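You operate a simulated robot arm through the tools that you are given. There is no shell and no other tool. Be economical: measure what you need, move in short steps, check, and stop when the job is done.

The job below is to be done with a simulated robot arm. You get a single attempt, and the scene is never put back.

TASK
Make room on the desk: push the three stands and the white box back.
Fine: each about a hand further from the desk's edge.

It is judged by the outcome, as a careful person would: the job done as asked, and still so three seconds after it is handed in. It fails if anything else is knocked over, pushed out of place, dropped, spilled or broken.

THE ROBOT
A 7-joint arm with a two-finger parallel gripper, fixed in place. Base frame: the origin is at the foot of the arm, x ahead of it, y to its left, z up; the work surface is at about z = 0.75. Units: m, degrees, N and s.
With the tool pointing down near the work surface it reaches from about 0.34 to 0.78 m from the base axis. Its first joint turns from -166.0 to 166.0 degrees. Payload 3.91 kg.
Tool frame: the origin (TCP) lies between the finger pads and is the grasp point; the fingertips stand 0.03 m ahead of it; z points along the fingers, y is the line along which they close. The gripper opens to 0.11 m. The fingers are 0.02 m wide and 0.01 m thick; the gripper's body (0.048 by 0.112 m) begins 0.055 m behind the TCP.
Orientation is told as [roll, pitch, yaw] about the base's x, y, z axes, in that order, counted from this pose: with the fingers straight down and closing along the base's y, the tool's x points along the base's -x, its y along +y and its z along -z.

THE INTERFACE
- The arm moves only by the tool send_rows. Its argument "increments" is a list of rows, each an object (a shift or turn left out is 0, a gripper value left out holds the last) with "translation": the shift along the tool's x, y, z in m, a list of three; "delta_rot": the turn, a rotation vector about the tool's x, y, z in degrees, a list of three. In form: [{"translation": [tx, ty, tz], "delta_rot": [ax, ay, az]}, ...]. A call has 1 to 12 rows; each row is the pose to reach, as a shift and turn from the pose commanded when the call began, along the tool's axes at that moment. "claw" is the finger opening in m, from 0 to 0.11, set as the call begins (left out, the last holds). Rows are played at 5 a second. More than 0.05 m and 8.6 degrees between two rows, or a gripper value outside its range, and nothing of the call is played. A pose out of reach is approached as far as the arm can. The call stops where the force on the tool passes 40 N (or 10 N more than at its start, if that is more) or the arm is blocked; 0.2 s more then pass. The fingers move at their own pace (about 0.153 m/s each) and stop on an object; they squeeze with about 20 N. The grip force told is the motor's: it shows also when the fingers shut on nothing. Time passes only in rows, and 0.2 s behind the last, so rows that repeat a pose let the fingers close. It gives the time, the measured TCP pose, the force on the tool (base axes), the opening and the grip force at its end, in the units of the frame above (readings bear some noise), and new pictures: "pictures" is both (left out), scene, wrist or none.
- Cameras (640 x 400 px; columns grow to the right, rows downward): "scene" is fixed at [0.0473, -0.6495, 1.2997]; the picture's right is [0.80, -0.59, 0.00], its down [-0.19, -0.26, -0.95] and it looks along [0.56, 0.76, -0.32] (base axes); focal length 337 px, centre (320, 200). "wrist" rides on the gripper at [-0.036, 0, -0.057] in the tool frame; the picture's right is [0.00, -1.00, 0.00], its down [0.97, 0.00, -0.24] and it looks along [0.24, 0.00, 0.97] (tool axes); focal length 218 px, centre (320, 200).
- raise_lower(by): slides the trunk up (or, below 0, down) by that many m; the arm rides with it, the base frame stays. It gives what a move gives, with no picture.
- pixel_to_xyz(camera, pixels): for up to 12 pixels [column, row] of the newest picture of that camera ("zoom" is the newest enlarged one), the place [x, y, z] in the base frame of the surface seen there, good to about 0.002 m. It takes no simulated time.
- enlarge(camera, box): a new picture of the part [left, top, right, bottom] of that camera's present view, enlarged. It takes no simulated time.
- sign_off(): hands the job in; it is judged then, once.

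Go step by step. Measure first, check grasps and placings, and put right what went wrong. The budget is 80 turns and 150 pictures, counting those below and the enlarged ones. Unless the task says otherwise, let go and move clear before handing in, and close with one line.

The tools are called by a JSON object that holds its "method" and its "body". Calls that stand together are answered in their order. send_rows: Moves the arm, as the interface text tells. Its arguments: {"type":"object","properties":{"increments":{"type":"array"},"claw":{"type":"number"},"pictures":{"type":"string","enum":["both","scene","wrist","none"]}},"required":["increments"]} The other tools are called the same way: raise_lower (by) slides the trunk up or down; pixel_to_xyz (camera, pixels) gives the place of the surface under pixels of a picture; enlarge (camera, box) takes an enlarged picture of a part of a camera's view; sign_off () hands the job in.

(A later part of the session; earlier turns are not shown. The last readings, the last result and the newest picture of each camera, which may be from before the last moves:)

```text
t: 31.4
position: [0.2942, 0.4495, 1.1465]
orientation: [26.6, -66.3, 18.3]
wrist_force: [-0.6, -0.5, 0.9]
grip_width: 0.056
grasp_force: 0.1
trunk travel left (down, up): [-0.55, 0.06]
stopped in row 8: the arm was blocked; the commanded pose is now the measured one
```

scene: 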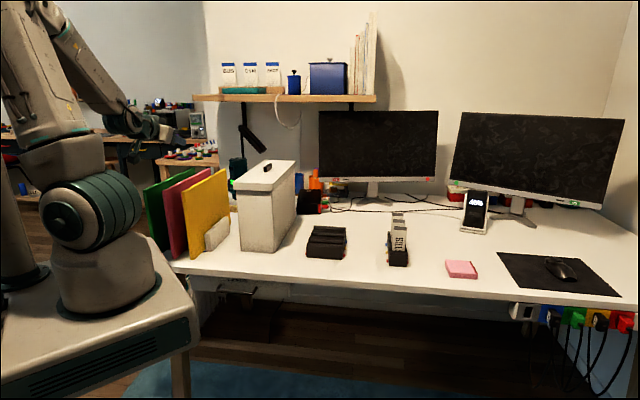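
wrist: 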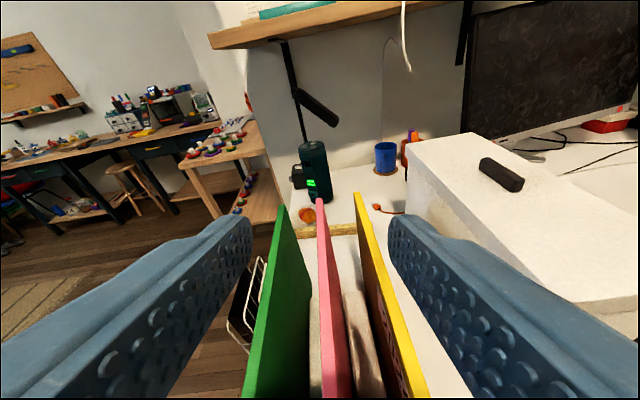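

The arm hit a limit at about 69° tilt with about 10° of unwanted roll (the folders look slanted in the wrist view), but nothing was touched. I'll undo the roll and ease the tilt to about 60°.

{"method": "send_rows", "body": {"increments": [{"delta_rot": [0, 6, 0]}, {"delta_rot": [0, 9, -5]}, {"delta_rot": [0, 9, -11]}, {"delta_rot": [0, 9, -11]}]}}

```text
t: 32.4
position: [0.2955, 0.4492, 1.1496]
orientation: [2.2, -60.0, 45.5]
wrist_force: [0.1, 0.3, -0.2]
grip_width: 0.056
grasp_force: 0.1
trunk travel left (down, up): [-0.55, 0.06]
```

scene: 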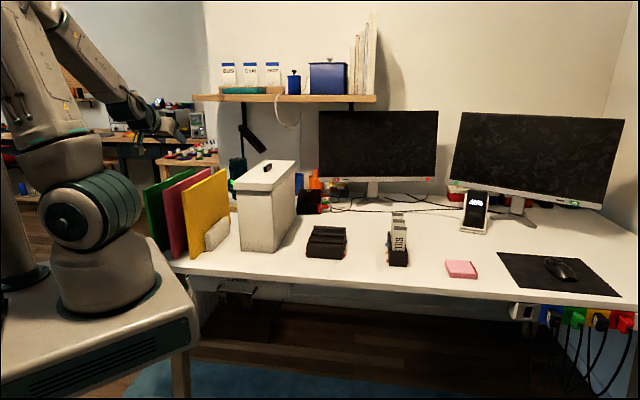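
wrist: 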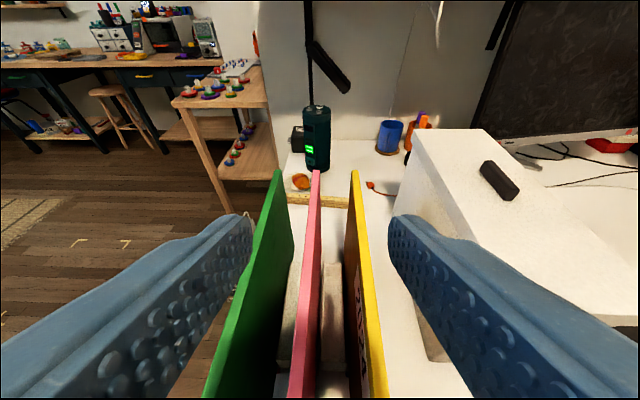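

The 60° tilt holds here, with heading about 3° to the left. I'll correct the heading, centre over the pink folder and descend to z≈1.05, still above the folders, then check alignment.

{"method": "send_rows", "body": {"increments": [{"translation": [0.0073, 0.0223, -0.0126], "delta_rot": [2.6, 0, 0.5]}, {"translation": [0.0403, 0.0223, 0.0064], "delta_rot": [2.6, 0, 0.5]}, {"translation": [0.0733, 0.0223, 0.0254], "delta_rot": [2.6, 0, 0.5]}, {"translation": [0.0939, 0.0223, 0.0374], "delta_rot": [2.6, 0, 0.5]}, {"translation": [0.0939, 0.0223, 0.0374], "delta_rot": [2.6, 0, 0.5]}]}}

```text
t: 33.0
position: [0.2638, 0.4588, 1.1455]
orientation: [17.1, -58.0, 31.6]
wrist_force: [0.4, 0.7, 0.2]
grip_width: 0.0559
grasp_force: 0.1
trunk travel left (down, up): [-0.55, 0.06]
stopped in row 2: the arm was blocked; the commanded pose is now the measured one
```

scene: 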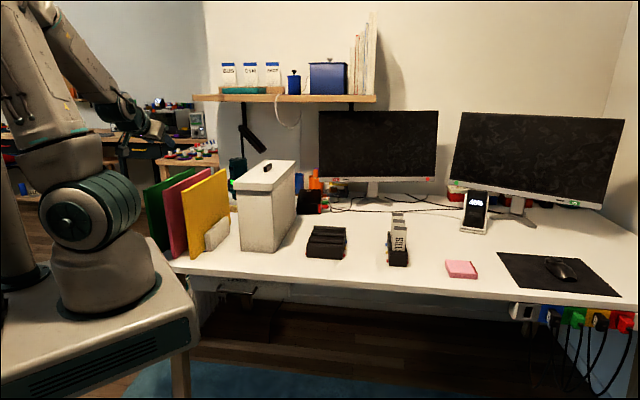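
wrist: 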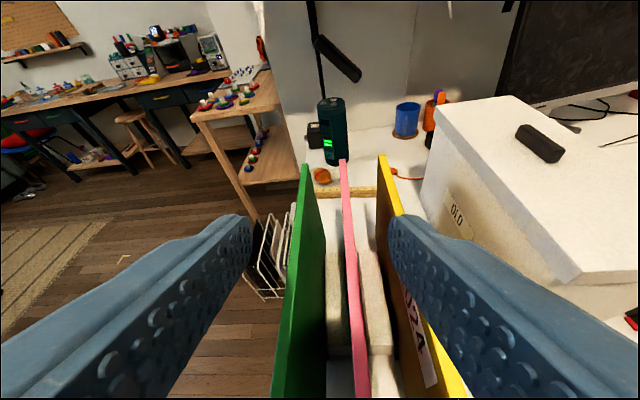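

The arm is at a fold limit here, with tilt 60° and the trunk high. Lowering the trunk should let it come in flatter, so I'll first ease back to 30° tilt and move to the free area in front of the desk edge.

{"method": "send_rows", "body": {"increments": [{"delta_rot": [0, 6, -3]}, {"delta_rot": [1.5, 12, -7]}, {"delta_rot": [3, 18, -7]}, {"delta_rot": [4.5, 24, -7]}, {"delta_rot": [5.6, 30, -7]}, {"delta_rot": [5.6, 30, -7]}], "pictures": "none"}}

```text
t: 34.4
position: [0.2646, 0.4586, 1.1496]
orientation: [1.1, -29.4, 46.6]
wrist_force: [0.3, -0.3, 0.3]
grip_width: 0.056
grasp_force: 0.1
trunk travel left (down, up): [-0.55, 0.06]
```

The tilt is back to a clean 30°. Now I'll slide right to the free space in front of the desk edge.

{"method": "send_rows", "body": {"increments": [{"translation": [0.02, -0.038, -0.012]}, {"translation": [0.04, -0.076, -0.024]}, {"translation": [0.06, -0.114, -0.036]}, {"translation": [0.08, -0.152, -0.046]}, {"translation": [0.0866, -0.19, -0.05]}, {"translation": [0.0866, -0.23, -0.05]}, {"translation": [0.0866, -0.27, -0.05]}, {"translation": [0.0866, -0.31, -0.05]}, {"translation": [0.0866, -0.35, -0.05]}, {"translation": [0.0866, -0.387, -0.05]}, {"translation": [0.0866, -0.387, -0.05]}], "pictures": "none"}}

{"method": "raise_lower", "body": {"by": -0.1}}

{"method": "enlarge", "body": {"camera": "scene", "box": [0, 0, 640, 400]}}

```text
t: 36.8
position: [0.4826, 0.1255, 1.1461]
orientation: [0.1, -29.2, 47.2]
wrist_force: [0.6, -0.3, -0.2]
grip_width: 0.056
grasp_force: 0.0
trunk travel left (down, up): [-0.55, 0.06]
```

```text
t: 38.1
position: [0.483, 0.1256, 1.0471]
orientation: [0.1, -29.2, 47.3]
wrist_force: [1.1, -0.2, 0.7]
grip_width: 0.0559
grasp_force: 0.1
trunk travel left (down, up): [-0.45, 0.16]
```

```text
1.00 times, centred on (320, 200) of scene
```

zoom: 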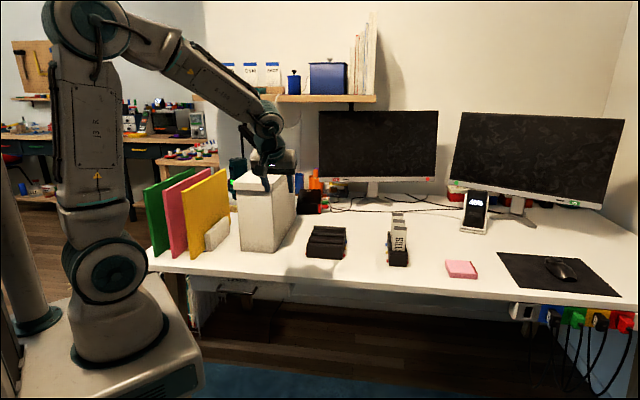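

The arm's platform moves down with the trunk and is clear of the desk. I'll lower a further 0.2, since the tool is over free space at s≈0.25.

{"method": "raise_lower", "body": {"by": -0.1}}

{"method": "raise_lower", "body": {"by": -0.1}}

{"method": "send_rows", "body": {"increments": [{"translation": [-0.02, 0, -0.0346]}, {"translation": [-0.04, 0, -0.0693]}, {"translation": [-0.06, 0, -0.104]}, {"translation": [-0.08, 0, -0.1386]}, {"translation": [-0.1, 0, -0.173]}, {"translation": [-0.12, 0, -0.208]}, {"translation": [-0.13, 0, -0.225], "delta_rot": [0, 0, 1]}, {"translation": [-0.13, 0, -0.225], "delta_rot": [0, 0, 2]}]}}

```text
t: 39.4
position: [0.4821, 0.1252, 0.9476]
orientation: [0.1, -29.2, 47.3]
wrist_force: [-0.5, 0.1, 0.2]
grip_width: 0.0562
grasp_force: 0.0
trunk travel left (down, up): [-0.35, 0.26]
```

```text
t: 40.8
position: [0.4818, 0.1248, 0.847]
orientation: [0.1, -29.2, 47.2]
wrist_force: [-0.8, 1.3, 0.0]
grip_width: 0.0561
grasp_force: 0.1
trunk travel left (down, up): [-0.25, 0.36]
```

```text
t: 42.6
position: [0.4861, 0.1265, 1.1074]
orientation: [1.3, -29.2, 44.9]
wrist_force: [0.3, 0.5, -0.3]
grip_width: 0.0557
grasp_force: 0.0
trunk travel left (down, up): [-0.25, 0.36]
```

scene: 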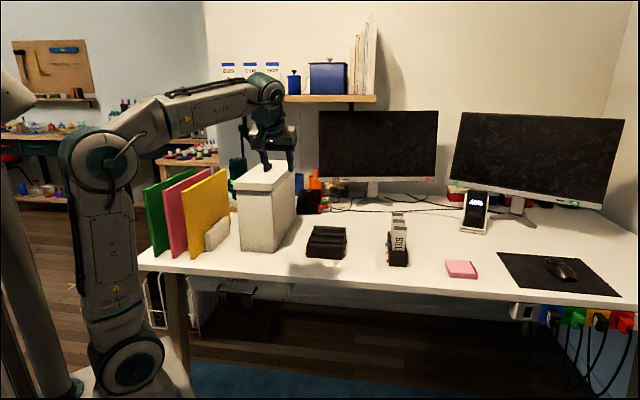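
wrist: 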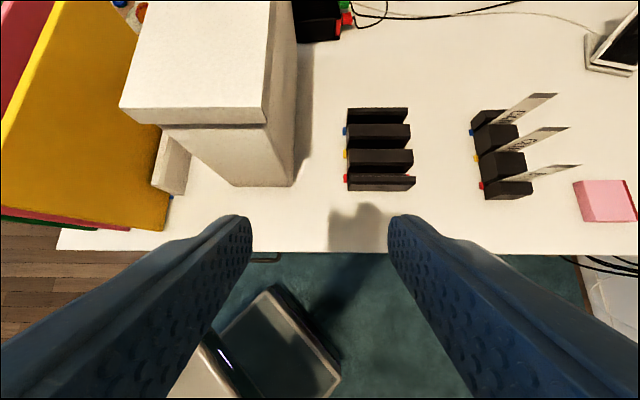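

The elbow is now level with the tool, which suits a near-horizontal hand. I'll tilt to about 70° here and then carry that pose left at z≈1.11.

{"method": "send_rows", "body": {"increments": [{"delta_rot": [0, -8, 0]}, {"delta_rot": [0, -16, 0]}, {"delta_rot": [0, -24, 0]}, {"delta_rot": [0, -32, 0]}, {"delta_rot": [0, -40.8, 0]}, {"delta_rot": [0, -40.8, 0]}], "pictures": "none"}}

```text
refused: row 5 steps farther than a row can; nothing moved
```

{"method": "send_rows", "body": {"increments": [{"delta_rot": [0, -8, 0]}, {"delta_rot": [0, -16, 0]}, {"delta_rot": [0, -24, 0]}, {"delta_rot": [0, -32, 0]}, {"delta_rot": [0, -40, 0]}, {"delta_rot": [0, -40.8, 0]}], "pictures": "none"}}

```text
t: 44.0
position: [0.485, 0.1269, 1.107]
orientation: [3.0, -70.2, 42.6]
wrist_force: [0.0, 0.7, 0.6]
grip_width: 0.056
grasp_force: 0.0
trunk travel left (down, up): [-0.25, 0.36]
```

70° works here. I'll move left 0.384 to line up with the pink folder, staying above everything.

{"method": "send_rows", "body": {"increments": [{"translation": [0, 0.043, 0]}, {"translation": [0, 0.086, 0]}, {"translation": [0, 0.129, 0]}, {"translation": [0, 0.172, 0]}, {"translation": [0, 0.215, 0]}, {"translation": [0, 0.258, 0]}, {"translation": [0, 0.301, 0]}, {"translation": [0, 0.344, 0]}, {"translation": [0, 0.384, 0]}, {"translation": [0, 0.384, 0]}]}}

```text
t: 45.3
position: [0.3622, 0.3077, 1.0452]
orientation: [11.8, -60.5, 34.8]
wrist_force: [0.4, -1.0, -0.9]
grip_width: 0.0562
grasp_force: 0.1
trunk travel left (down, up): [-0.25, 0.36]
stopped in row 6: the arm was blocked; the commanded pose is now the measured one
```

scene: 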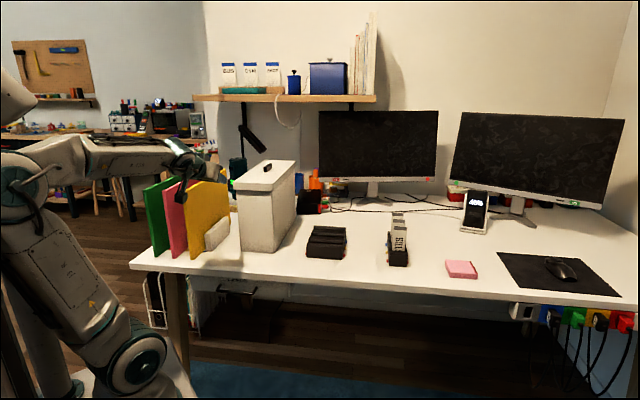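
wrist: 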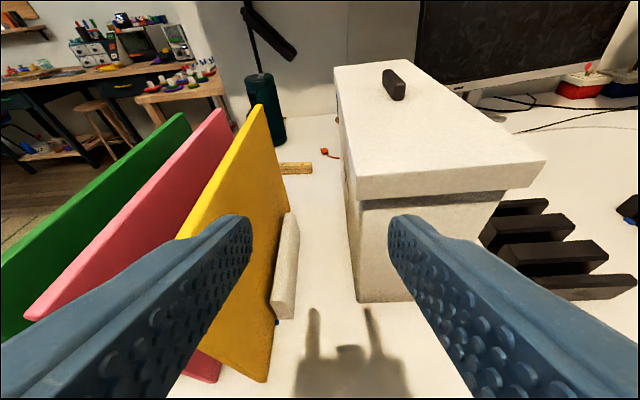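

It was blocked again with the wrist too close to the base (r≈0.43), and nothing was touched. I'll take a path further out (d≈0.56) and higher, and restore the orientation there.

{"method": "send_rows", "body": {"increments": [{"translation": [-0.03, 0, 0.014]}, {"translation": [-0.06, 0, 0.028]}, {"translation": [-0.0913, 0, 0.041]}, {"translation": [-0.0913, 0, 0.041], "delta_rot": [1.5, -4, -3]}, {"translation": [-0.0913, 0, 0.041], "delta_rot": [2.9, -9, -5]}, {"translation": [-0.0913, 0, 0.041], "delta_rot": [2.9, -9, -5]}], "pictures": "wrist"}}

```text
t: 46.7
position: [0.4169, 0.36, 1.1125]
orientation: [-1.2, -70.7, 45.6]
wrist_force: [-0.5, 0.2, -0.7]
grip_width: 0.056
grasp_force: 0.0
trunk travel left (down, up): [-0.25, 0.36]
```

wrist: 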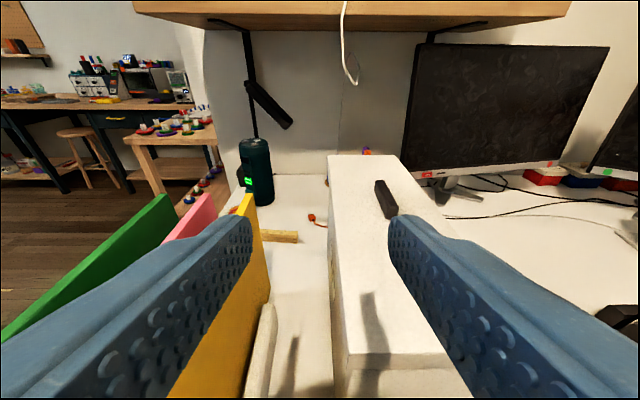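

The pose is a clean 70° at d≈0.549. I'll slide left 0.171 to centre on the pink folder.

{"method": "send_rows", "body": {"increments": [{"translation": [0, 0.035, 0]}, {"translation": [0, 0.07, 0]}, {"translation": [0, 0.105, 0]}, {"translation": [0, 0.14, 0]}, {"translation": [0, 0.171, 0]}, {"translation": [0, 0.171, 0]}], "pictures": "wrist"}}

```text
t: 48.1
position: [0.309, 0.4806, 1.1087]
orientation: [4.4, -69.7, 40.1]
wrist_force: [0.6, -0.1, 0.2]
grip_width: 0.0557
grasp_force: 0.1
trunk travel left (down, up): [-0.25, 0.36]
```

wrist: 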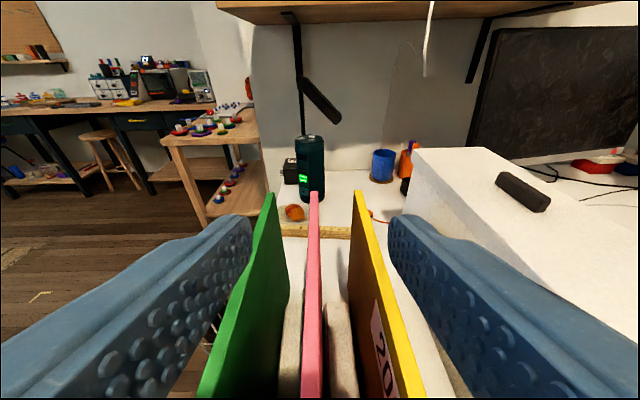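

The wrist view shows the pink folder centred between the fingers. I'll fine-tune to d≈0.513, s≈−0.131, remove the 1.7° roll, and then check before descending.

{"method": "send_rows", "body": {"increments": [{"translation": [0.008, 0.005, -0.021], "delta_rot": [0, 0, -1]}, {"translation": [0.0156, 0.01, -0.043], "delta_rot": [0, 0, -1.7]}, {"translation": [0.0156, 0.01, -0.043], "delta_rot": [0, 0, -1.7]}]}}

```text
t: 48.9
position: [0.301, 0.4527, 1.0896]
orientation: [8.5, -65.8, 36.4]
wrist_force: [1.1, 0.0, 0.3]
grip_width: 0.0561
grasp_force: 0.1
trunk travel left (down, up): [-0.25, 0.36]
```

scene: 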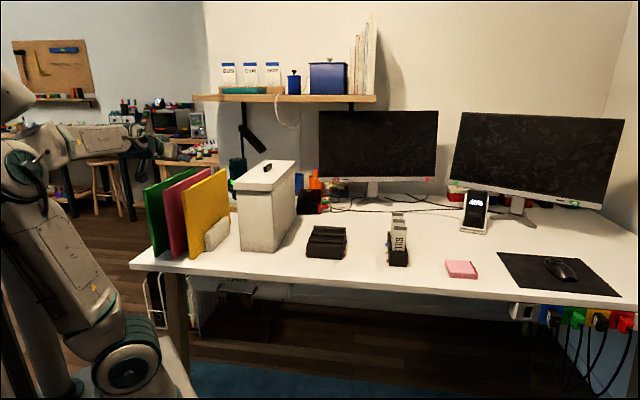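
wrist: 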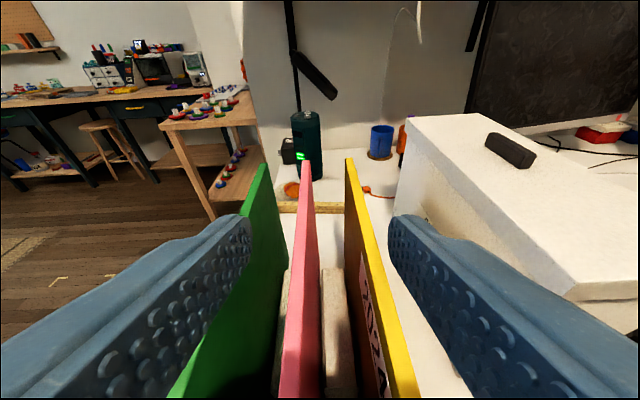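

The 70° heading can't be held this close to the base, because the forearm lines up with the tool. A tilt of about 52° is more comfortable and only lets the palm reach the pink folder about 1.8 cm early. I'll ease to 52° here and re-centre.

{"method": "send_rows", "body": {"increments": [{"delta_rot": [0, 7, -2]}, {"delta_rot": [0, 14, -3.8]}, {"delta_rot": [0, 14, -3.8]}, {"delta_rot": [0, 14, -3.8]}], "pictures": "none"}}

```text
t: 49.9
position: [0.2614, 0.4587, 1.108]
orientation: [-8.7, -55.9, 54.0]
wrist_force: [-0.2, -0.7, -0.1]
grip_width: 0.0561
grasp_force: 0.0
trunk travel left (down, up): [-0.25, 0.36]
```

This 56° pose at d≈0.509 is being held properly, and only the roll was over-corrected. I'll fix the roll and heading and centre at s=−0.131.

{"method": "send_rows", "body": {"increments": [{"translation": [0, -0.0085, 0], "delta_rot": [-1.3, 0, 5.1]}, {"translation": [0, -0.0085, 0], "delta_rot": [-1.3, 0, 5.1]}, {"translation": [0, -0.0085, 0], "delta_rot": [-1.3, 0, 5.1]}]}}

```text
t: 50.7
position: [0.2634, 0.4534, 1.1114]
orientation: [-0.9, -56.8, 45.6]
wrist_force: [-0.5, 1.0, 0.4]
grip_width: 0.0562
grasp_force: 0.1
trunk travel left (down, up): [-0.25, 0.36]
```

scene: 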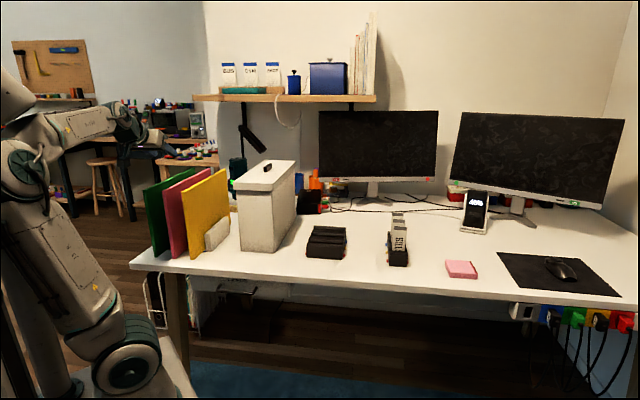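
wrist: 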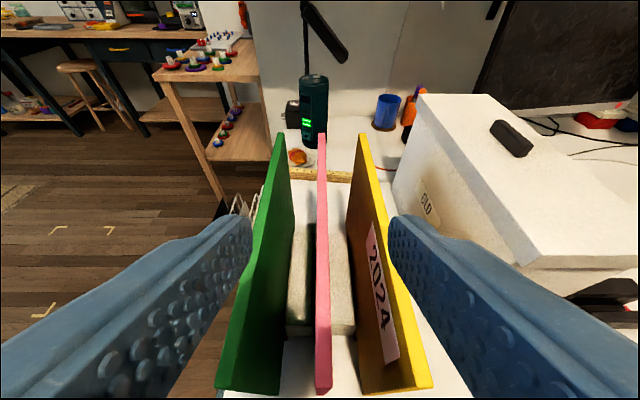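

The hand is aligned: pink folder at column 322, 57° tilt, d≈0.507. I'll nudge 3 mm and descend with the trunk so the joint pose is kept, checking as the tips enter the gaps.

{"method": "send_rows", "body": {"increments": [{"translation": [0, -0.003, 0]}, {"translation": [0, -0.003, 0]}], "pictures": "none"}}

{"method": "raise_lower", "body": {"by": -0.1}}

{"method": "enlarge", "body": {"camera": "wrist", "box": [0, 0, 640, 400]}}

```text
t: 51.3
position: [0.2657, 0.4495, 1.1115]
orientation: [-0.7, -56.7, 45.6]
wrist_force: [0.5, -0.4, 1.1]
grip_width: 0.0559
grasp_force: 0.1
trunk travel left (down, up): [-0.25, 0.36]
```

```text
t: 52.7
position: [0.2774, 0.4483, 1.006]
orientation: [1.9, -55.5, 43.4]
wrist_force: [0.4, -0.8, 0.4]
grip_width: 0.0559
grasp_force: 0.1
trunk travel left (down, up): [-0.15, 0.46]
```

```text
1.00 times, centred on (320, 200) of wrist
```

zoom: 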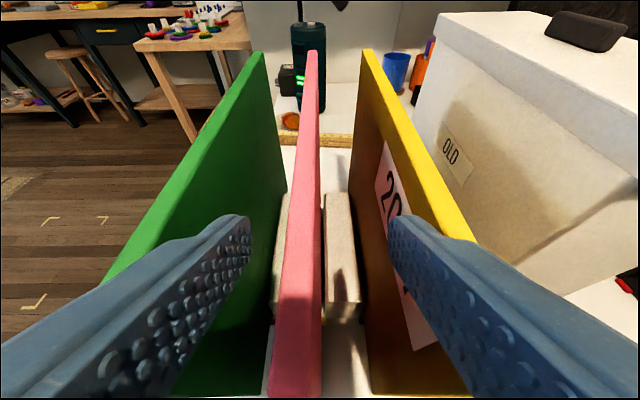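

The tool drifted 1 cm right during the lowering, so something is limiting the arm. I'll look at the scene before going lower.

{"method": "enlarge", "body": {"camera": "scene", "box": [0, 60, 300, 400]}}

```text
1.18 times, centred on (150, 230) of scene
```

zoom: 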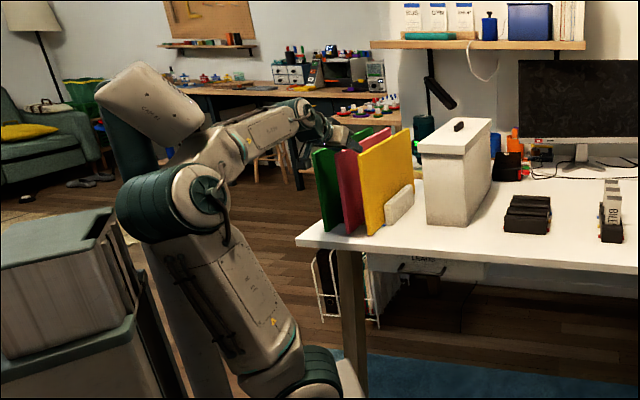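

The elbow is folded back next to the robot's own column, which explains the drift. Lowering with the arm alone brings the elbow forward and away from the column, so I'll go down 3 cm that way and check centring.

{"method": "send_rows", "body": {"increments": [{"translation": [0.0125, 0, 0.0082]}, {"translation": [0.0251, 0, 0.0165]}, {"translation": [0.0251, 0, 0.0165]}], "pictures": "wrist"}}

```text
t: 53.5
position: [0.2782, 0.4498, 0.9753]
orientation: [2.2, -55.1, 42.9]
wrist_force: [0.3, 0.0, 0.9]
grip_width: 0.0559
grasp_force: 0.0
trunk travel left (down, up): [-0.15, 0.46]
```

wrist: 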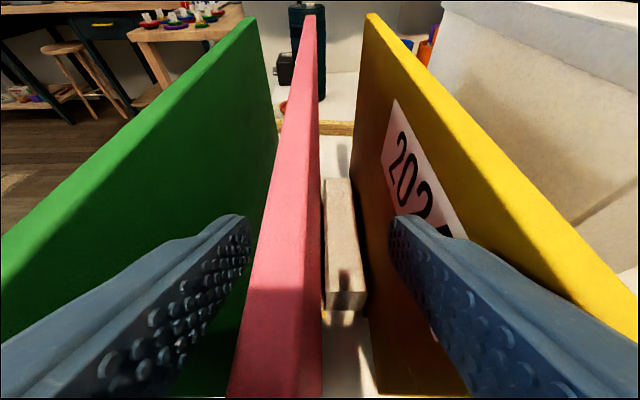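

The hand follows cleanly now, but it is 1 cm right of centre. I'll re-centre (s −0.131, d≈0.506) before going deeper.

{"method": "send_rows", "body": {"increments": [{"translation": [0.0045, 0.005, -0.0066], "delta_rot": [0, 0, -1]}, {"translation": [0.0045, 0.0095, -0.0066], "delta_rot": [0, 0, -1.5]}, {"translation": [0.0045, 0.0095, -0.0066], "delta_rot": [0, 0, -1.5]}], "pictures": "wrist"}}

```text
t: 54.3
position: [0.2745, 0.448, 0.9711]
orientation: [1.2, -54.2, 44.3]
wrist_force: [-0.2, 0.4, -0.3]
grip_width: 0.0558
grasp_force: 0.1
trunk travel left (down, up): [-0.15, 0.46]
```

wrist: 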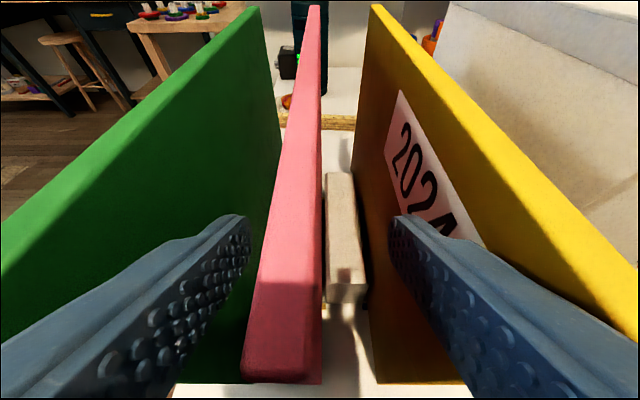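

Partly corrected (s≈−0.123), and both fingers still have about 1.4 cm of clearance. I'll descend another 6 cm, which should free the elbow, while nudging left.

{"method": "send_rows", "body": {"increments": [{"translation": [0.0165, 0.002, 0.0115]}, {"translation": [0.033, 0.004, 0.023]}, {"translation": [0.0495, 0.006, 0.0345]}, {"translation": [0.0495, 0.008, 0.0345]}, {"translation": [0.0495, 0.008, 0.0345]}], "pictures": "both"}}

```text
t: 55.5
position: [0.2655, 0.455, 0.9078]
orientation: [2.7, -53.7, 43.6]
wrist_force: [0.6, -0.4, -0.6]
grip_width: 0.0559
grasp_force: 0.0
trunk travel left (down, up): [-0.15, 0.46]
```

scene: 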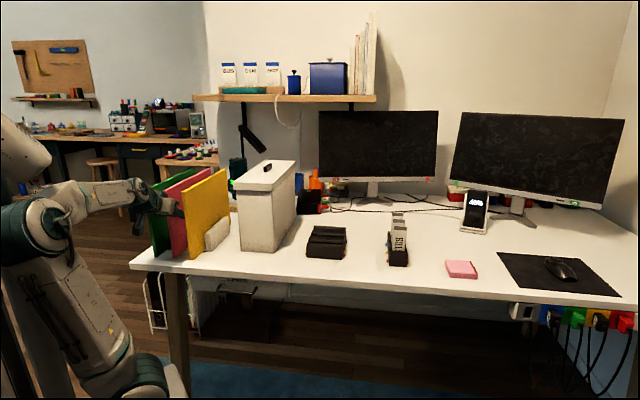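
wrist: 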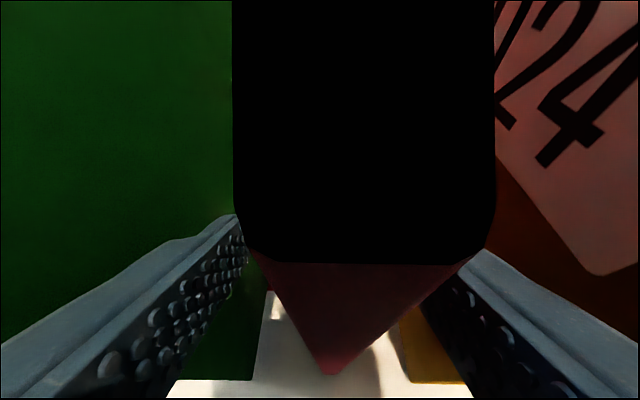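

Now centred (s≈−0.134, pink apex at column 330). The camera is right at the pink folder's edge, which is expected. I'll keep descending to z≈0.80.

{"method": "send_rows", "body": {"increments": [{"translation": [0.0145, -0.001, 0.0078], "delta_rot": [0.8, 0, -0.4]}, {"translation": [0.029, -0.002, 0.0186], "delta_rot": [1.6, 0, -0.8]}, {"translation": [0.0435, -0.003, 0.0294], "delta_rot": [1.6, 0, -0.8]}, {"translation": [0.058, -0.003, 0.0402], "delta_rot": [1.6, 0, -0.8]}, {"translation": [0.0725, -0.003, 0.0496], "delta_rot": [1.6, 0, -0.8]}, {"translation": [0.087, -0.003, 0.0592], "delta_rot": [1.6, 0, -0.8]}, {"translation": [0.087, -0.003, 0.0592], "delta_rot": [1.6, 0, -0.8]}], "pictures": "both"}}

```text
t: 56.9
position: [0.2693, 0.4491, 0.8081]
orientation: [6.1, -52.8, 39.9]
wrist_force: [0.1, 0.2, -0.4]
grip_width: 0.0559
grasp_force: 0.2
trunk travel left (down, up): [-0.15, 0.46]
stopped in row 7: the arm was blocked; the commanded pose is now the measured one
```

scene: 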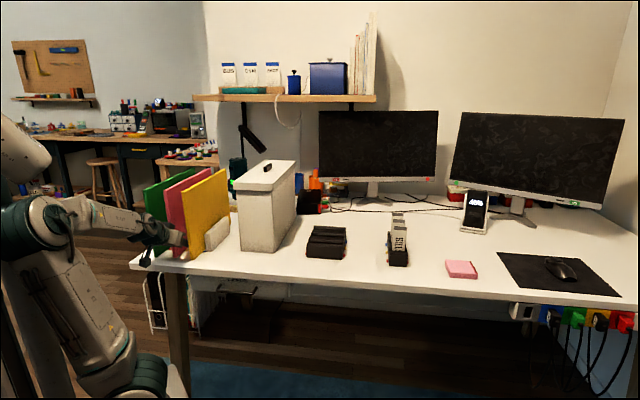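
wrist: 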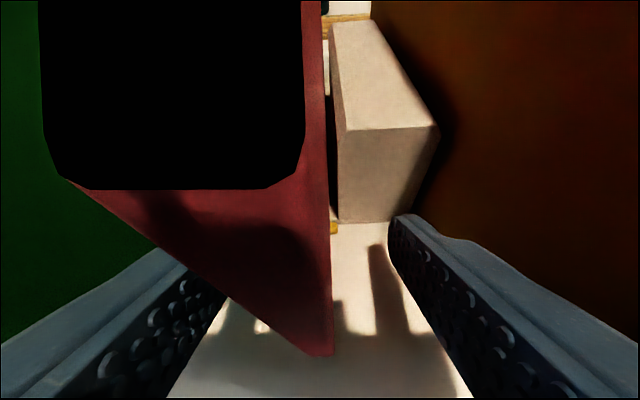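

Fingers are in place at z≈0.808 with the right finger in front of the right middle fin (fin 330–438, tip ~400). I'll push 6 cm along "back", removing the small roll and heading error as the arm extends.

{"method": "send_rows", "body": {"increments": [{"translation": [-0.006, 0.001, 0.008]}, {"translation": [-0.012, 0.002, 0.016], "delta_rot": [1, 0, -2]}, {"translation": [-0.018, 0.003, 0.024], "delta_rot": [2, 0, -4]}, {"translation": [-0.024, 0.003, 0.032], "delta_rot": [2, 0, -4]}, {"translation": [-0.03, 0.003, 0.04], "delta_rot": [2, 0, -4]}, {"translation": [-0.036, 0.003, 0.048], "delta_rot": [2, 0, -4]}, {"translation": [-0.036, 0.003, 0.048], "delta_rot": [2, 0, -4]}]}}

```text
t: 58.5
position: [0.3126, 0.4927, 0.8111]
orientation: [1.0, -53.0, 44.9]
wrist_force: [-0.5, -0.3, 0.6]
grip_width: 0.0569
grasp_force: 0.6
trunk travel left (down, up): [-0.15, 0.46]
```

scene: 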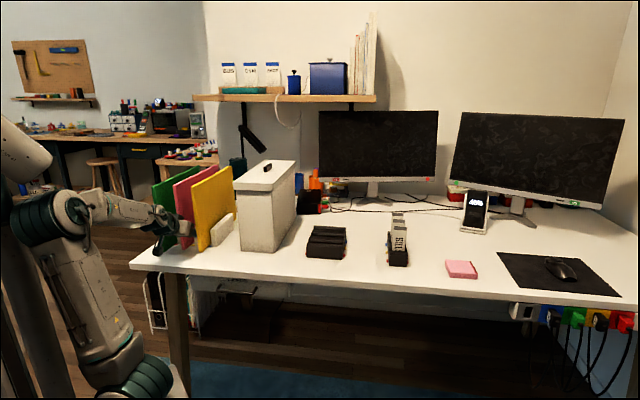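
wrist: 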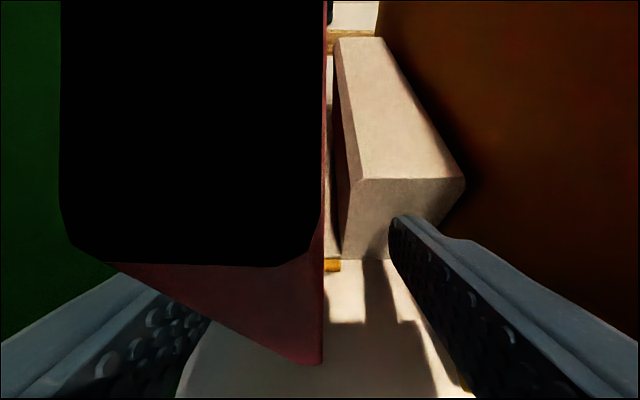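

The rack and folders are moving together and the tool is well aligned. I'll check the rack and folder positions and heading.

{"method": "pixel_to_xyz", "body": {"camera": "wrist", "pixels": [[360, 190], [440, 190], [370, 230], [350, 100], [320, 355]]}}

{"method": "enlarge", "body": {"camera": "scene", "box": [120, 150, 310, 280]}}

{"method": "pixel_to_xyz", "body": {"camera": "zoom", "pixels": [[260, 335], [307, 320], [306, 300], [385, 238], [242, 160], [385, 75], [175, 127], [325, 70], [108, 120], [265, 340]]}}

```text
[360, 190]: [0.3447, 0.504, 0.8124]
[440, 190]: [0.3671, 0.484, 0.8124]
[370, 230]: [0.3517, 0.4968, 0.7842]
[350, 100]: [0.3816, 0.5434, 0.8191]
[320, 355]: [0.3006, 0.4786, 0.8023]
```

```text
3.08 times, centred on (215, 215) of scene
```

zoom: 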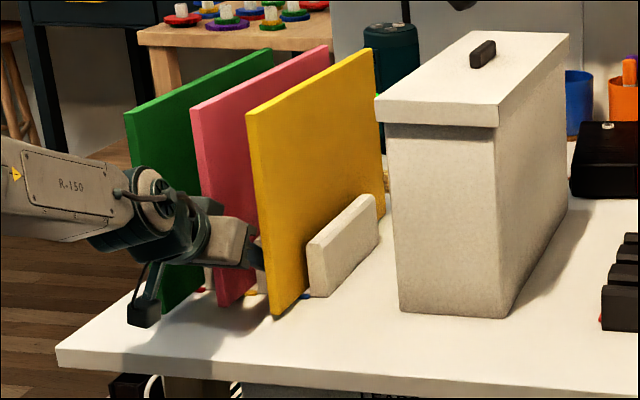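

```text
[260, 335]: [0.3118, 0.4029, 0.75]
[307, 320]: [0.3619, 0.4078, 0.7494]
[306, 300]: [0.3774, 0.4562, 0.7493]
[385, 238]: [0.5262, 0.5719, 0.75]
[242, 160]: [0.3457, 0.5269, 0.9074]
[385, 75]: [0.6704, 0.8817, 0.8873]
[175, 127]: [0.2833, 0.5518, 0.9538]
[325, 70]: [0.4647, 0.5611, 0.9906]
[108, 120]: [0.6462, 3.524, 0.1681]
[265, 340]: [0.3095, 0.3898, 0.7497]
```

The rack front is at d≈0.600 (+3.8 cm). Pink was nudged about 2.5 cm relative to the rack by the palm, and I'll put that right afterwards. I'll push on another 6.2 cm.

{"method": "send_rows", "body": {"increments": [{"translation": [-0.006, 0.0005, 0.008]}, {"translation": [-0.012, 0.001, 0.016]}, {"translation": [-0.018, 0.0015, 0.024]}, {"translation": [-0.024, 0.002, 0.032]}, {"translation": [-0.03, 0.002, 0.04]}, {"translation": [-0.0365, 0.002, 0.0485]}, {"translation": [-0.0365, 0.002, 0.0485]}]}}

{"method": "pixel_to_xyz", "body": {"camera": "wrist", "pixels": [[360, 190], [440, 190], [370, 230], [350, 100], [320, 350], [325, 340]]}}

```text
t: 60.1
position: [0.3507, 0.5382, 0.806]
orientation: [-1.3, -53.1, 46.8]
wrist_force: [-1.4, -0.6, -0.5]
grip_width: 0.0562
grasp_force: 0.1
trunk travel left (down, up): [-0.15, 0.46]
```

scene: 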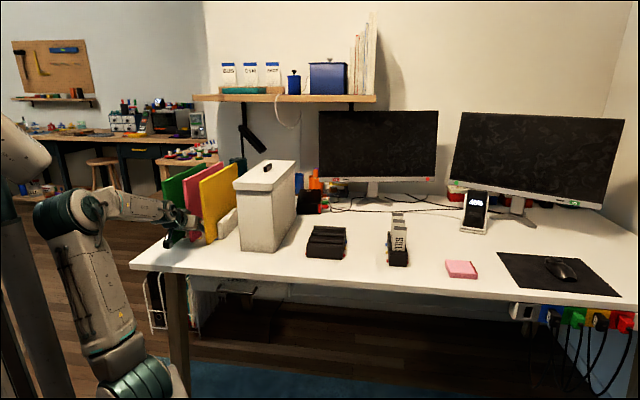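
wrist: 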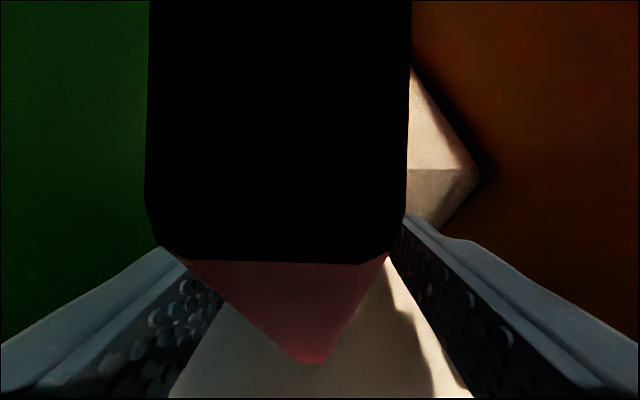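

```text
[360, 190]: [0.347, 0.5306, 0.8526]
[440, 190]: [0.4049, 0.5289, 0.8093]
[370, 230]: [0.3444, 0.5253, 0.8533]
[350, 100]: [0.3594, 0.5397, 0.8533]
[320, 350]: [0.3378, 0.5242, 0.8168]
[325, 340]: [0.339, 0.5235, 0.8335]
```

The rack front is now at d≈0.660 (+9.7 cm) and the hand still straddles the pink folder. I'll back off 3 mm, close on the pink folder low down, and slide it forward 2.5 cm so it lines up with the other two again.

{"method": "send_rows", "body": {"increments": [{"translation": [0.0018, 0, -0.0024]}, {"translation": [0.0018, 0, -0.0024]}], "pictures": "none"}}

{"method": "send_rows", "body": {"increments": [{"translation": [0, 0, 0]}, {"translation": [0, 0, 0]}, {"translation": [0, 0, 0]}, {"translation": [0.004, 0, -0.0053]}, {"translation": [0.008, 0, -0.0106]}, {"translation": [0.012, 0, -0.016]}, {"translation": [0.0151, 0, -0.02]}, {"translation": [0.0151, 0, -0.02]}], "claw": 0}}

{"method": "enlarge", "body": {"camera": "scene", "box": [130, 140, 320, 270]}}

```text
t: 60.7
position: [0.3474, 0.5366, 0.8068]
orientation: [-1.3, -53.1, 46.8]
wrist_force: [0.7, 1.2, -0.2]
grip_width: 0.0559
grasp_force: 0.0
trunk travel left (down, up): [-0.15, 0.46]
```

```text
t: 62.5
position: [0.3826, 0.486, 0.8071]
orientation: [-1.7, -53.1, 40.7]
wrist_force: [1.6, 5.6, 3.7]
grip_width: 0.012
grasp_force: 19.8
trunk travel left (down, up): [-0.15, 0.46]
```

scene: 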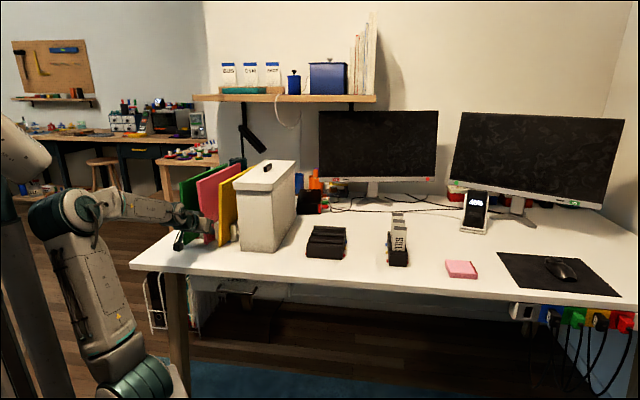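
wrist: 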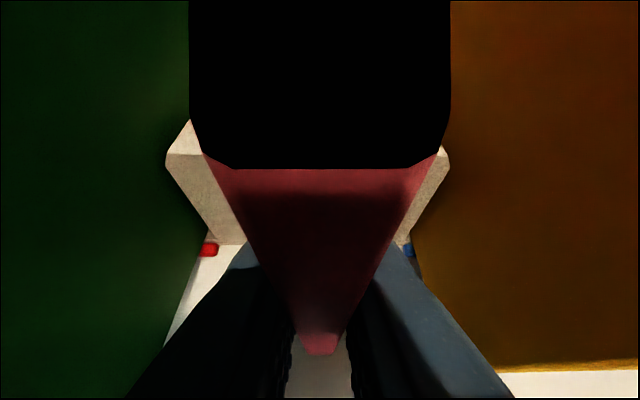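

```text
3.08 times, centred on (225, 205) of scene
```

zoom: 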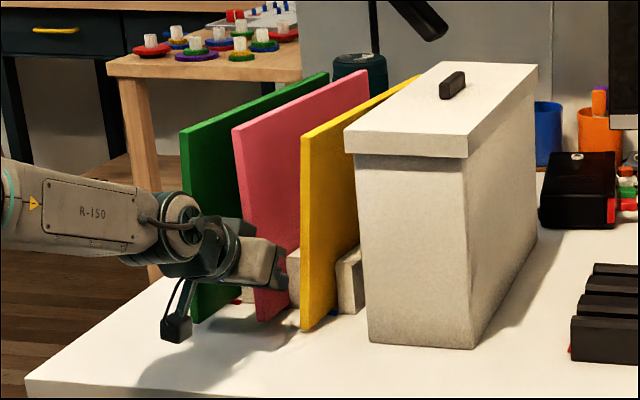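

The hand slipped sideways about 6 cm (s≈−0.073, heading 41°) and carried the rack right, towards the box. The arm apparently went through an awkward posture. I'll hold still a moment, pink still gripped, to see whether it returns or stays.

{"method": "send_rows", "body": {"increments": [{"translation": [0, 0, 0]}, {"translation": [0, 0, 0]}], "pictures": "wrist"}}

{"method": "pixel_to_xyz", "body": {"camera": "scene", "pixels": [[239, 240], [271, 243], [268, 205], [289, 163], [239, 189], [219, 237], [234, 232], [247, 230]]}}

```text
t: 63.1
position: [0.3831, 0.4866, 0.8074]
orientation: [-1.3, -53.1, 40.7]
wrist_force: [1.6, 0.0, -1.2]
grip_width: 0.012
grasp_force: 20.5
trunk travel left (down, up): [-0.15, 0.46]
```

wrist: 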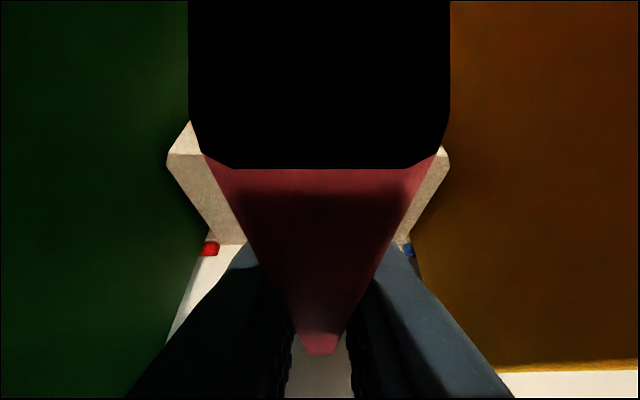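

```text
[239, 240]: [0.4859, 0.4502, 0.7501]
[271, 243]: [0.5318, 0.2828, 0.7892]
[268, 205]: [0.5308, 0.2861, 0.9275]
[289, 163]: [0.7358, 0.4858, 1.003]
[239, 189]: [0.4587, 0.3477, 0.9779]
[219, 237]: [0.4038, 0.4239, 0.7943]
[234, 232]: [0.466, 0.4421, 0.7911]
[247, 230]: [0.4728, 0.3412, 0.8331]
```

The arm is now settled and unloaded (force ≈ 1 N), and the white box didn't move. I'll measure where the fins and the pink front are before moving the rack back left.

{"method": "pixel_to_xyz", "body": {"camera": "wrist", "pixels": [[185, 150], [185, 170], [436, 165], [440, 150], [320, 335], [320, 345], [500, 366], [165, 340]]}}

{"method": "send_rows", "body": {"increments": [{"translation": [0, 0.007, 0], "delta_rot": [-0.8, 0, -0.6]}, {"translation": [0, 0.014, 0], "delta_rot": [-1.6, 0, -1.2]}, {"translation": [0, 0.014, 0], "delta_rot": [-1.6, 0, -1.2]}], "pictures": "wrist"}}

```text
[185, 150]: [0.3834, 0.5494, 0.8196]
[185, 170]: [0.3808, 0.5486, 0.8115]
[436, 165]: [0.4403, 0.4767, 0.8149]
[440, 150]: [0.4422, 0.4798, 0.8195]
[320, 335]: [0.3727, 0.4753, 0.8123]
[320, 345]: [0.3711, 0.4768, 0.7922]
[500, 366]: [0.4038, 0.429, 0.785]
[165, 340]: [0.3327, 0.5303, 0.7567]
```

```text
t: 63.9
position: [0.3688, 0.5018, 0.8082]
orientation: [-1.2, -53.1, 43.4]
wrist_force: [1.9, -2.3, -1.8]
grip_width: 0.012
grasp_force: 19.6
trunk travel left (down, up): [-0.15, 0.46]
```

wrist: 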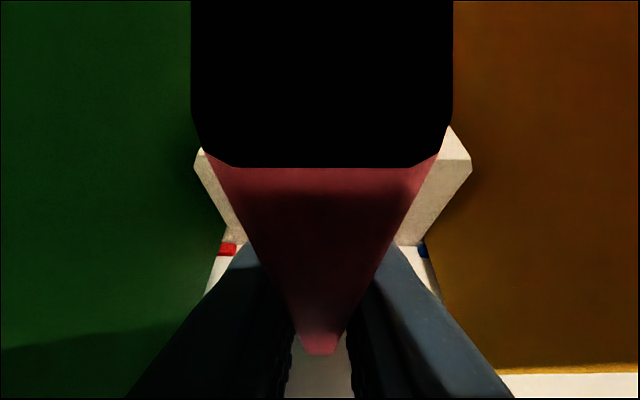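

The hand followed properly and the rack came with it. I'll continue left another 3.7 cm while turning back to 45°.

{"method": "send_rows", "body": {"increments": [{"translation": [0, 0.008, 0], "delta_rot": [-0.6, 0, -0.5]}, {"translation": [0, 0.016, 0], "delta_rot": [-1.2, 0, -0.9]}, {"translation": [0, 0.024, 0], "delta_rot": [-1.8, 0, -1.4]}, {"translation": [0, 0.032, 0], "delta_rot": [-2.4, 0, -1.8]}, {"translation": [0, 0.037, 0], "delta_rot": [-2.4, 0, -1.8]}, {"translation": [0, 0.037, 0], "delta_rot": [-2.4, 0, -1.8]}], "pictures": "both"}}

{"method": "enlarge", "body": {"camera": "scene", "box": [130, 140, 320, 270]}}

```text
t: 65.3
position: [0.3546, 0.521, 0.8173]
orientation: [1.7, -53.5, 43.0]
wrist_force: [1.0, 0.2, -3.1]
grip_width: 0.0119
grasp_force: 19.9
trunk travel left (down, up): [-0.15, 0.46]
```

scene: 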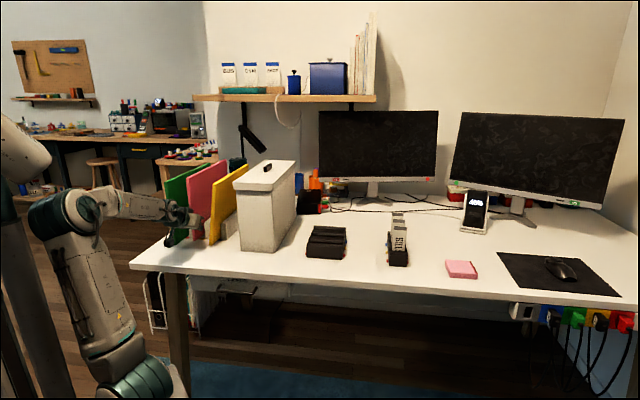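
wrist: 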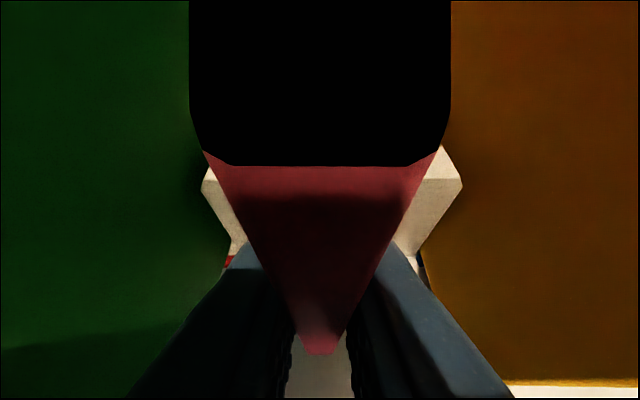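

```text
3.08 times, centred on (225, 205) of scene
```

zoom: 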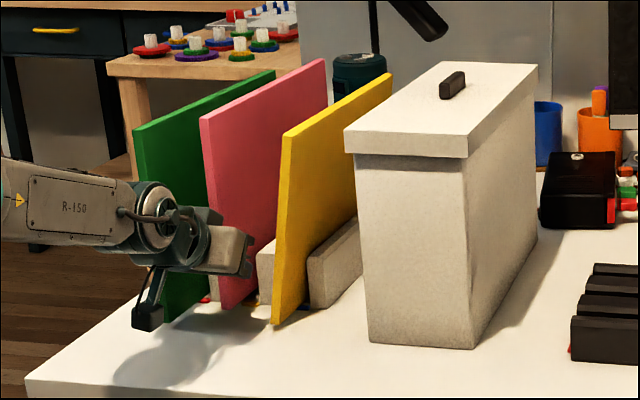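

The rack is nearly back in line (s≈−0.118), but z rose 1 cm, so pink may be lifted slightly. I'll measure the fins and folders.

{"method": "pixel_to_xyz", "body": {"camera": "wrist", "pixels": [[205, 185], [215, 172], [440, 190], [440, 170], [320, 335], [320, 348]]}}

{"method": "pixel_to_xyz", "body": {"camera": "zoom", "pixels": [[285, 200], [388, 80], [206, 180], [322, 65], [137, 170], [270, 75], [285, 140], [206, 125], [317, 250], [137, 135], [277, 318]]}}

```text
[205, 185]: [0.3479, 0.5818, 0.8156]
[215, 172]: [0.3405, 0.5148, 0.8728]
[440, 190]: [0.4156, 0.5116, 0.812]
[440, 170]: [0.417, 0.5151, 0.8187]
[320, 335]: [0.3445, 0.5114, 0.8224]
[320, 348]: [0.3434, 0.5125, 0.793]
```

```text
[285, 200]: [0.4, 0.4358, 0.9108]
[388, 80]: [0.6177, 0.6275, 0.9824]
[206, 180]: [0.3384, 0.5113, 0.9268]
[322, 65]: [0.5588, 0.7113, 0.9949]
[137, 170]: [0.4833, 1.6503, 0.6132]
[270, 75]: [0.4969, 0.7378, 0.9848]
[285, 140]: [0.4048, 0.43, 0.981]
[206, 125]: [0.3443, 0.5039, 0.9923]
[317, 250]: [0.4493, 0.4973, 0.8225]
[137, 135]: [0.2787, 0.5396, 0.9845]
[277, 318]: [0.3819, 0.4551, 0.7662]
```

The rack is straight again: fin fronts at d≈0.656–0.658 (+9.4 cm), heading ≈44°. Folder fronts are at d≈0.579–0.600, and nothing is touching the ruler or box. That's good enough, so I'll release the pink folder and ease back 1 cm.

{"method": "send_rows", "body": {"increments": [{"translation": [0, 0, 0]}, {"translation": [0, 0, 0]}, {"translation": [0.003, 0, -0.004]}, {"translation": [0.006, 0, -0.008]}, {"translation": [0.006, 0, -0.008]}], "claw": 0.056}}

```text
t: 66.3
position: [0.3706, 0.5032, 0.8195]
orientation: [1.8, -53.9, 40.7]
wrist_force: [0.3, 0.8, 0.3]
grip_width: 0.056
grasp_force: 0.0
trunk travel left (down, up): [-0.15, 0.46]
stopped in row 4: the arm was blocked; the commanded pose is now the measured one
```

scene: 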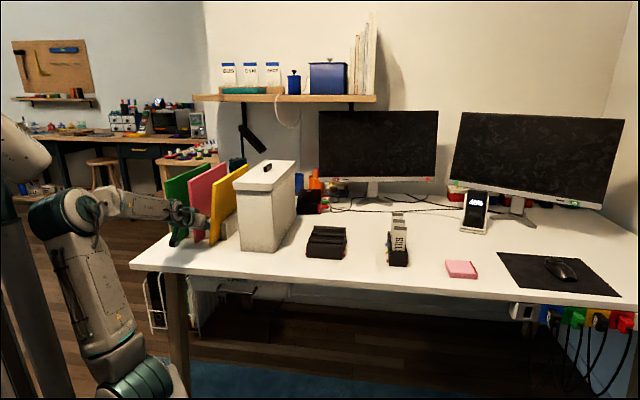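
wrist: 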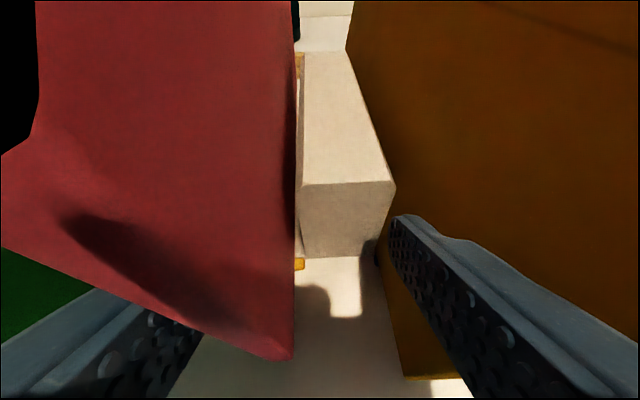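

The hand drifted right again when retreating, because the elbow presses on the column, so I shouldn't retreat in this posture. I'll measure where pink is, then centre the hand on it and leave straight up using the trunk.

{"method": "pixel_to_xyz", "body": {"camera": "wrist", "pixels": [[288, 345], [285, 300], [310, 200], [390, 200], [350, 210], [405, 372], [150, 260], [20, 260]]}}

{"method": "enlarge", "body": {"camera": "scene", "box": [130, 140, 320, 270]}}

```text
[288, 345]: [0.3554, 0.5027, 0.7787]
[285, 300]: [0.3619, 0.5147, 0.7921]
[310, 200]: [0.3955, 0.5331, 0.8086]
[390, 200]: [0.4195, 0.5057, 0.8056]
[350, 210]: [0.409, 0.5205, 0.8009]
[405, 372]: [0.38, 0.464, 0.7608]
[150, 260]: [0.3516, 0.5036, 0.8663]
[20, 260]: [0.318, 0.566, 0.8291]
```

```text
3.08 times, centred on (225, 205) of scene
```

zoom: 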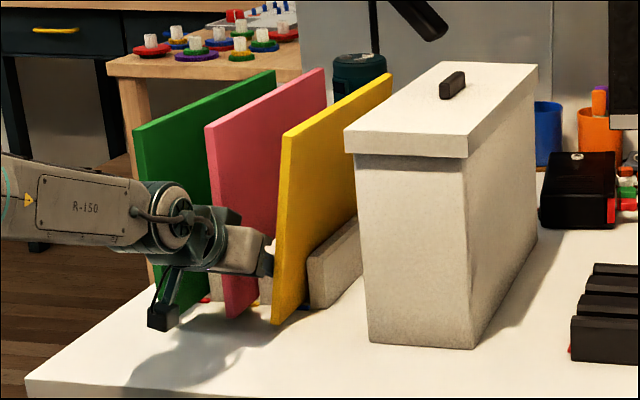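

The rack hasn't moved and pink has settled in its slot. I'll centre the hand on it (1.4 cm left) and then raise straight up with the trunk.

{"method": "send_rows", "body": {"increments": [{"translation": [0, 0.006, 0]}, {"translation": [0, 0.012, 0]}], "pictures": "wrist"}}

{"method": "raise_lower", "body": {"by": 0.04}}

{"method": "enlarge", "body": {"camera": "wrist", "box": [0, 0, 640, 400]}}

```text
t: 66.9
position: [0.3741, 0.5039, 0.8276]
orientation: [4.3, -54.1, 37.5]
wrist_force: [0.4, 0.0, -0.2]
grip_width: 0.0559
grasp_force: 0.0
trunk travel left (down, up): [-0.15, 0.46]
```

wrist: 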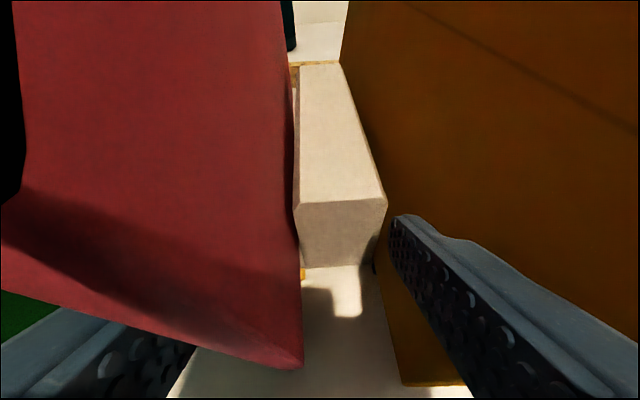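

```text
t: 67.8
position: [0.3743, 0.5055, 0.8682]
orientation: [4.4, -54.1, 37.7]
wrist_force: [0.5, 0.3, -0.5]
grip_width: 0.056
grasp_force: 0.1
trunk travel left (down, up): [-0.19, 0.42]
```

```text
1.00 times, centred on (320, 200) of wrist
```

zoom: 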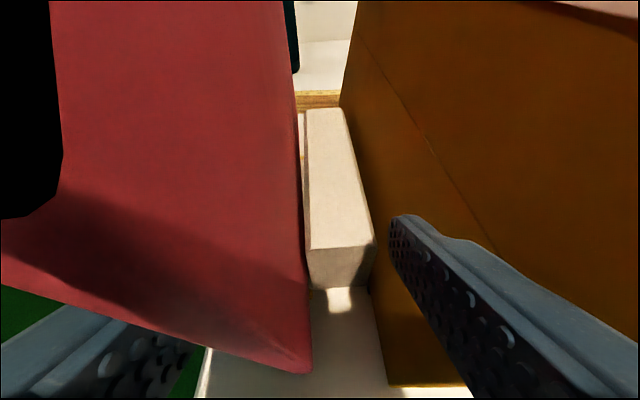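

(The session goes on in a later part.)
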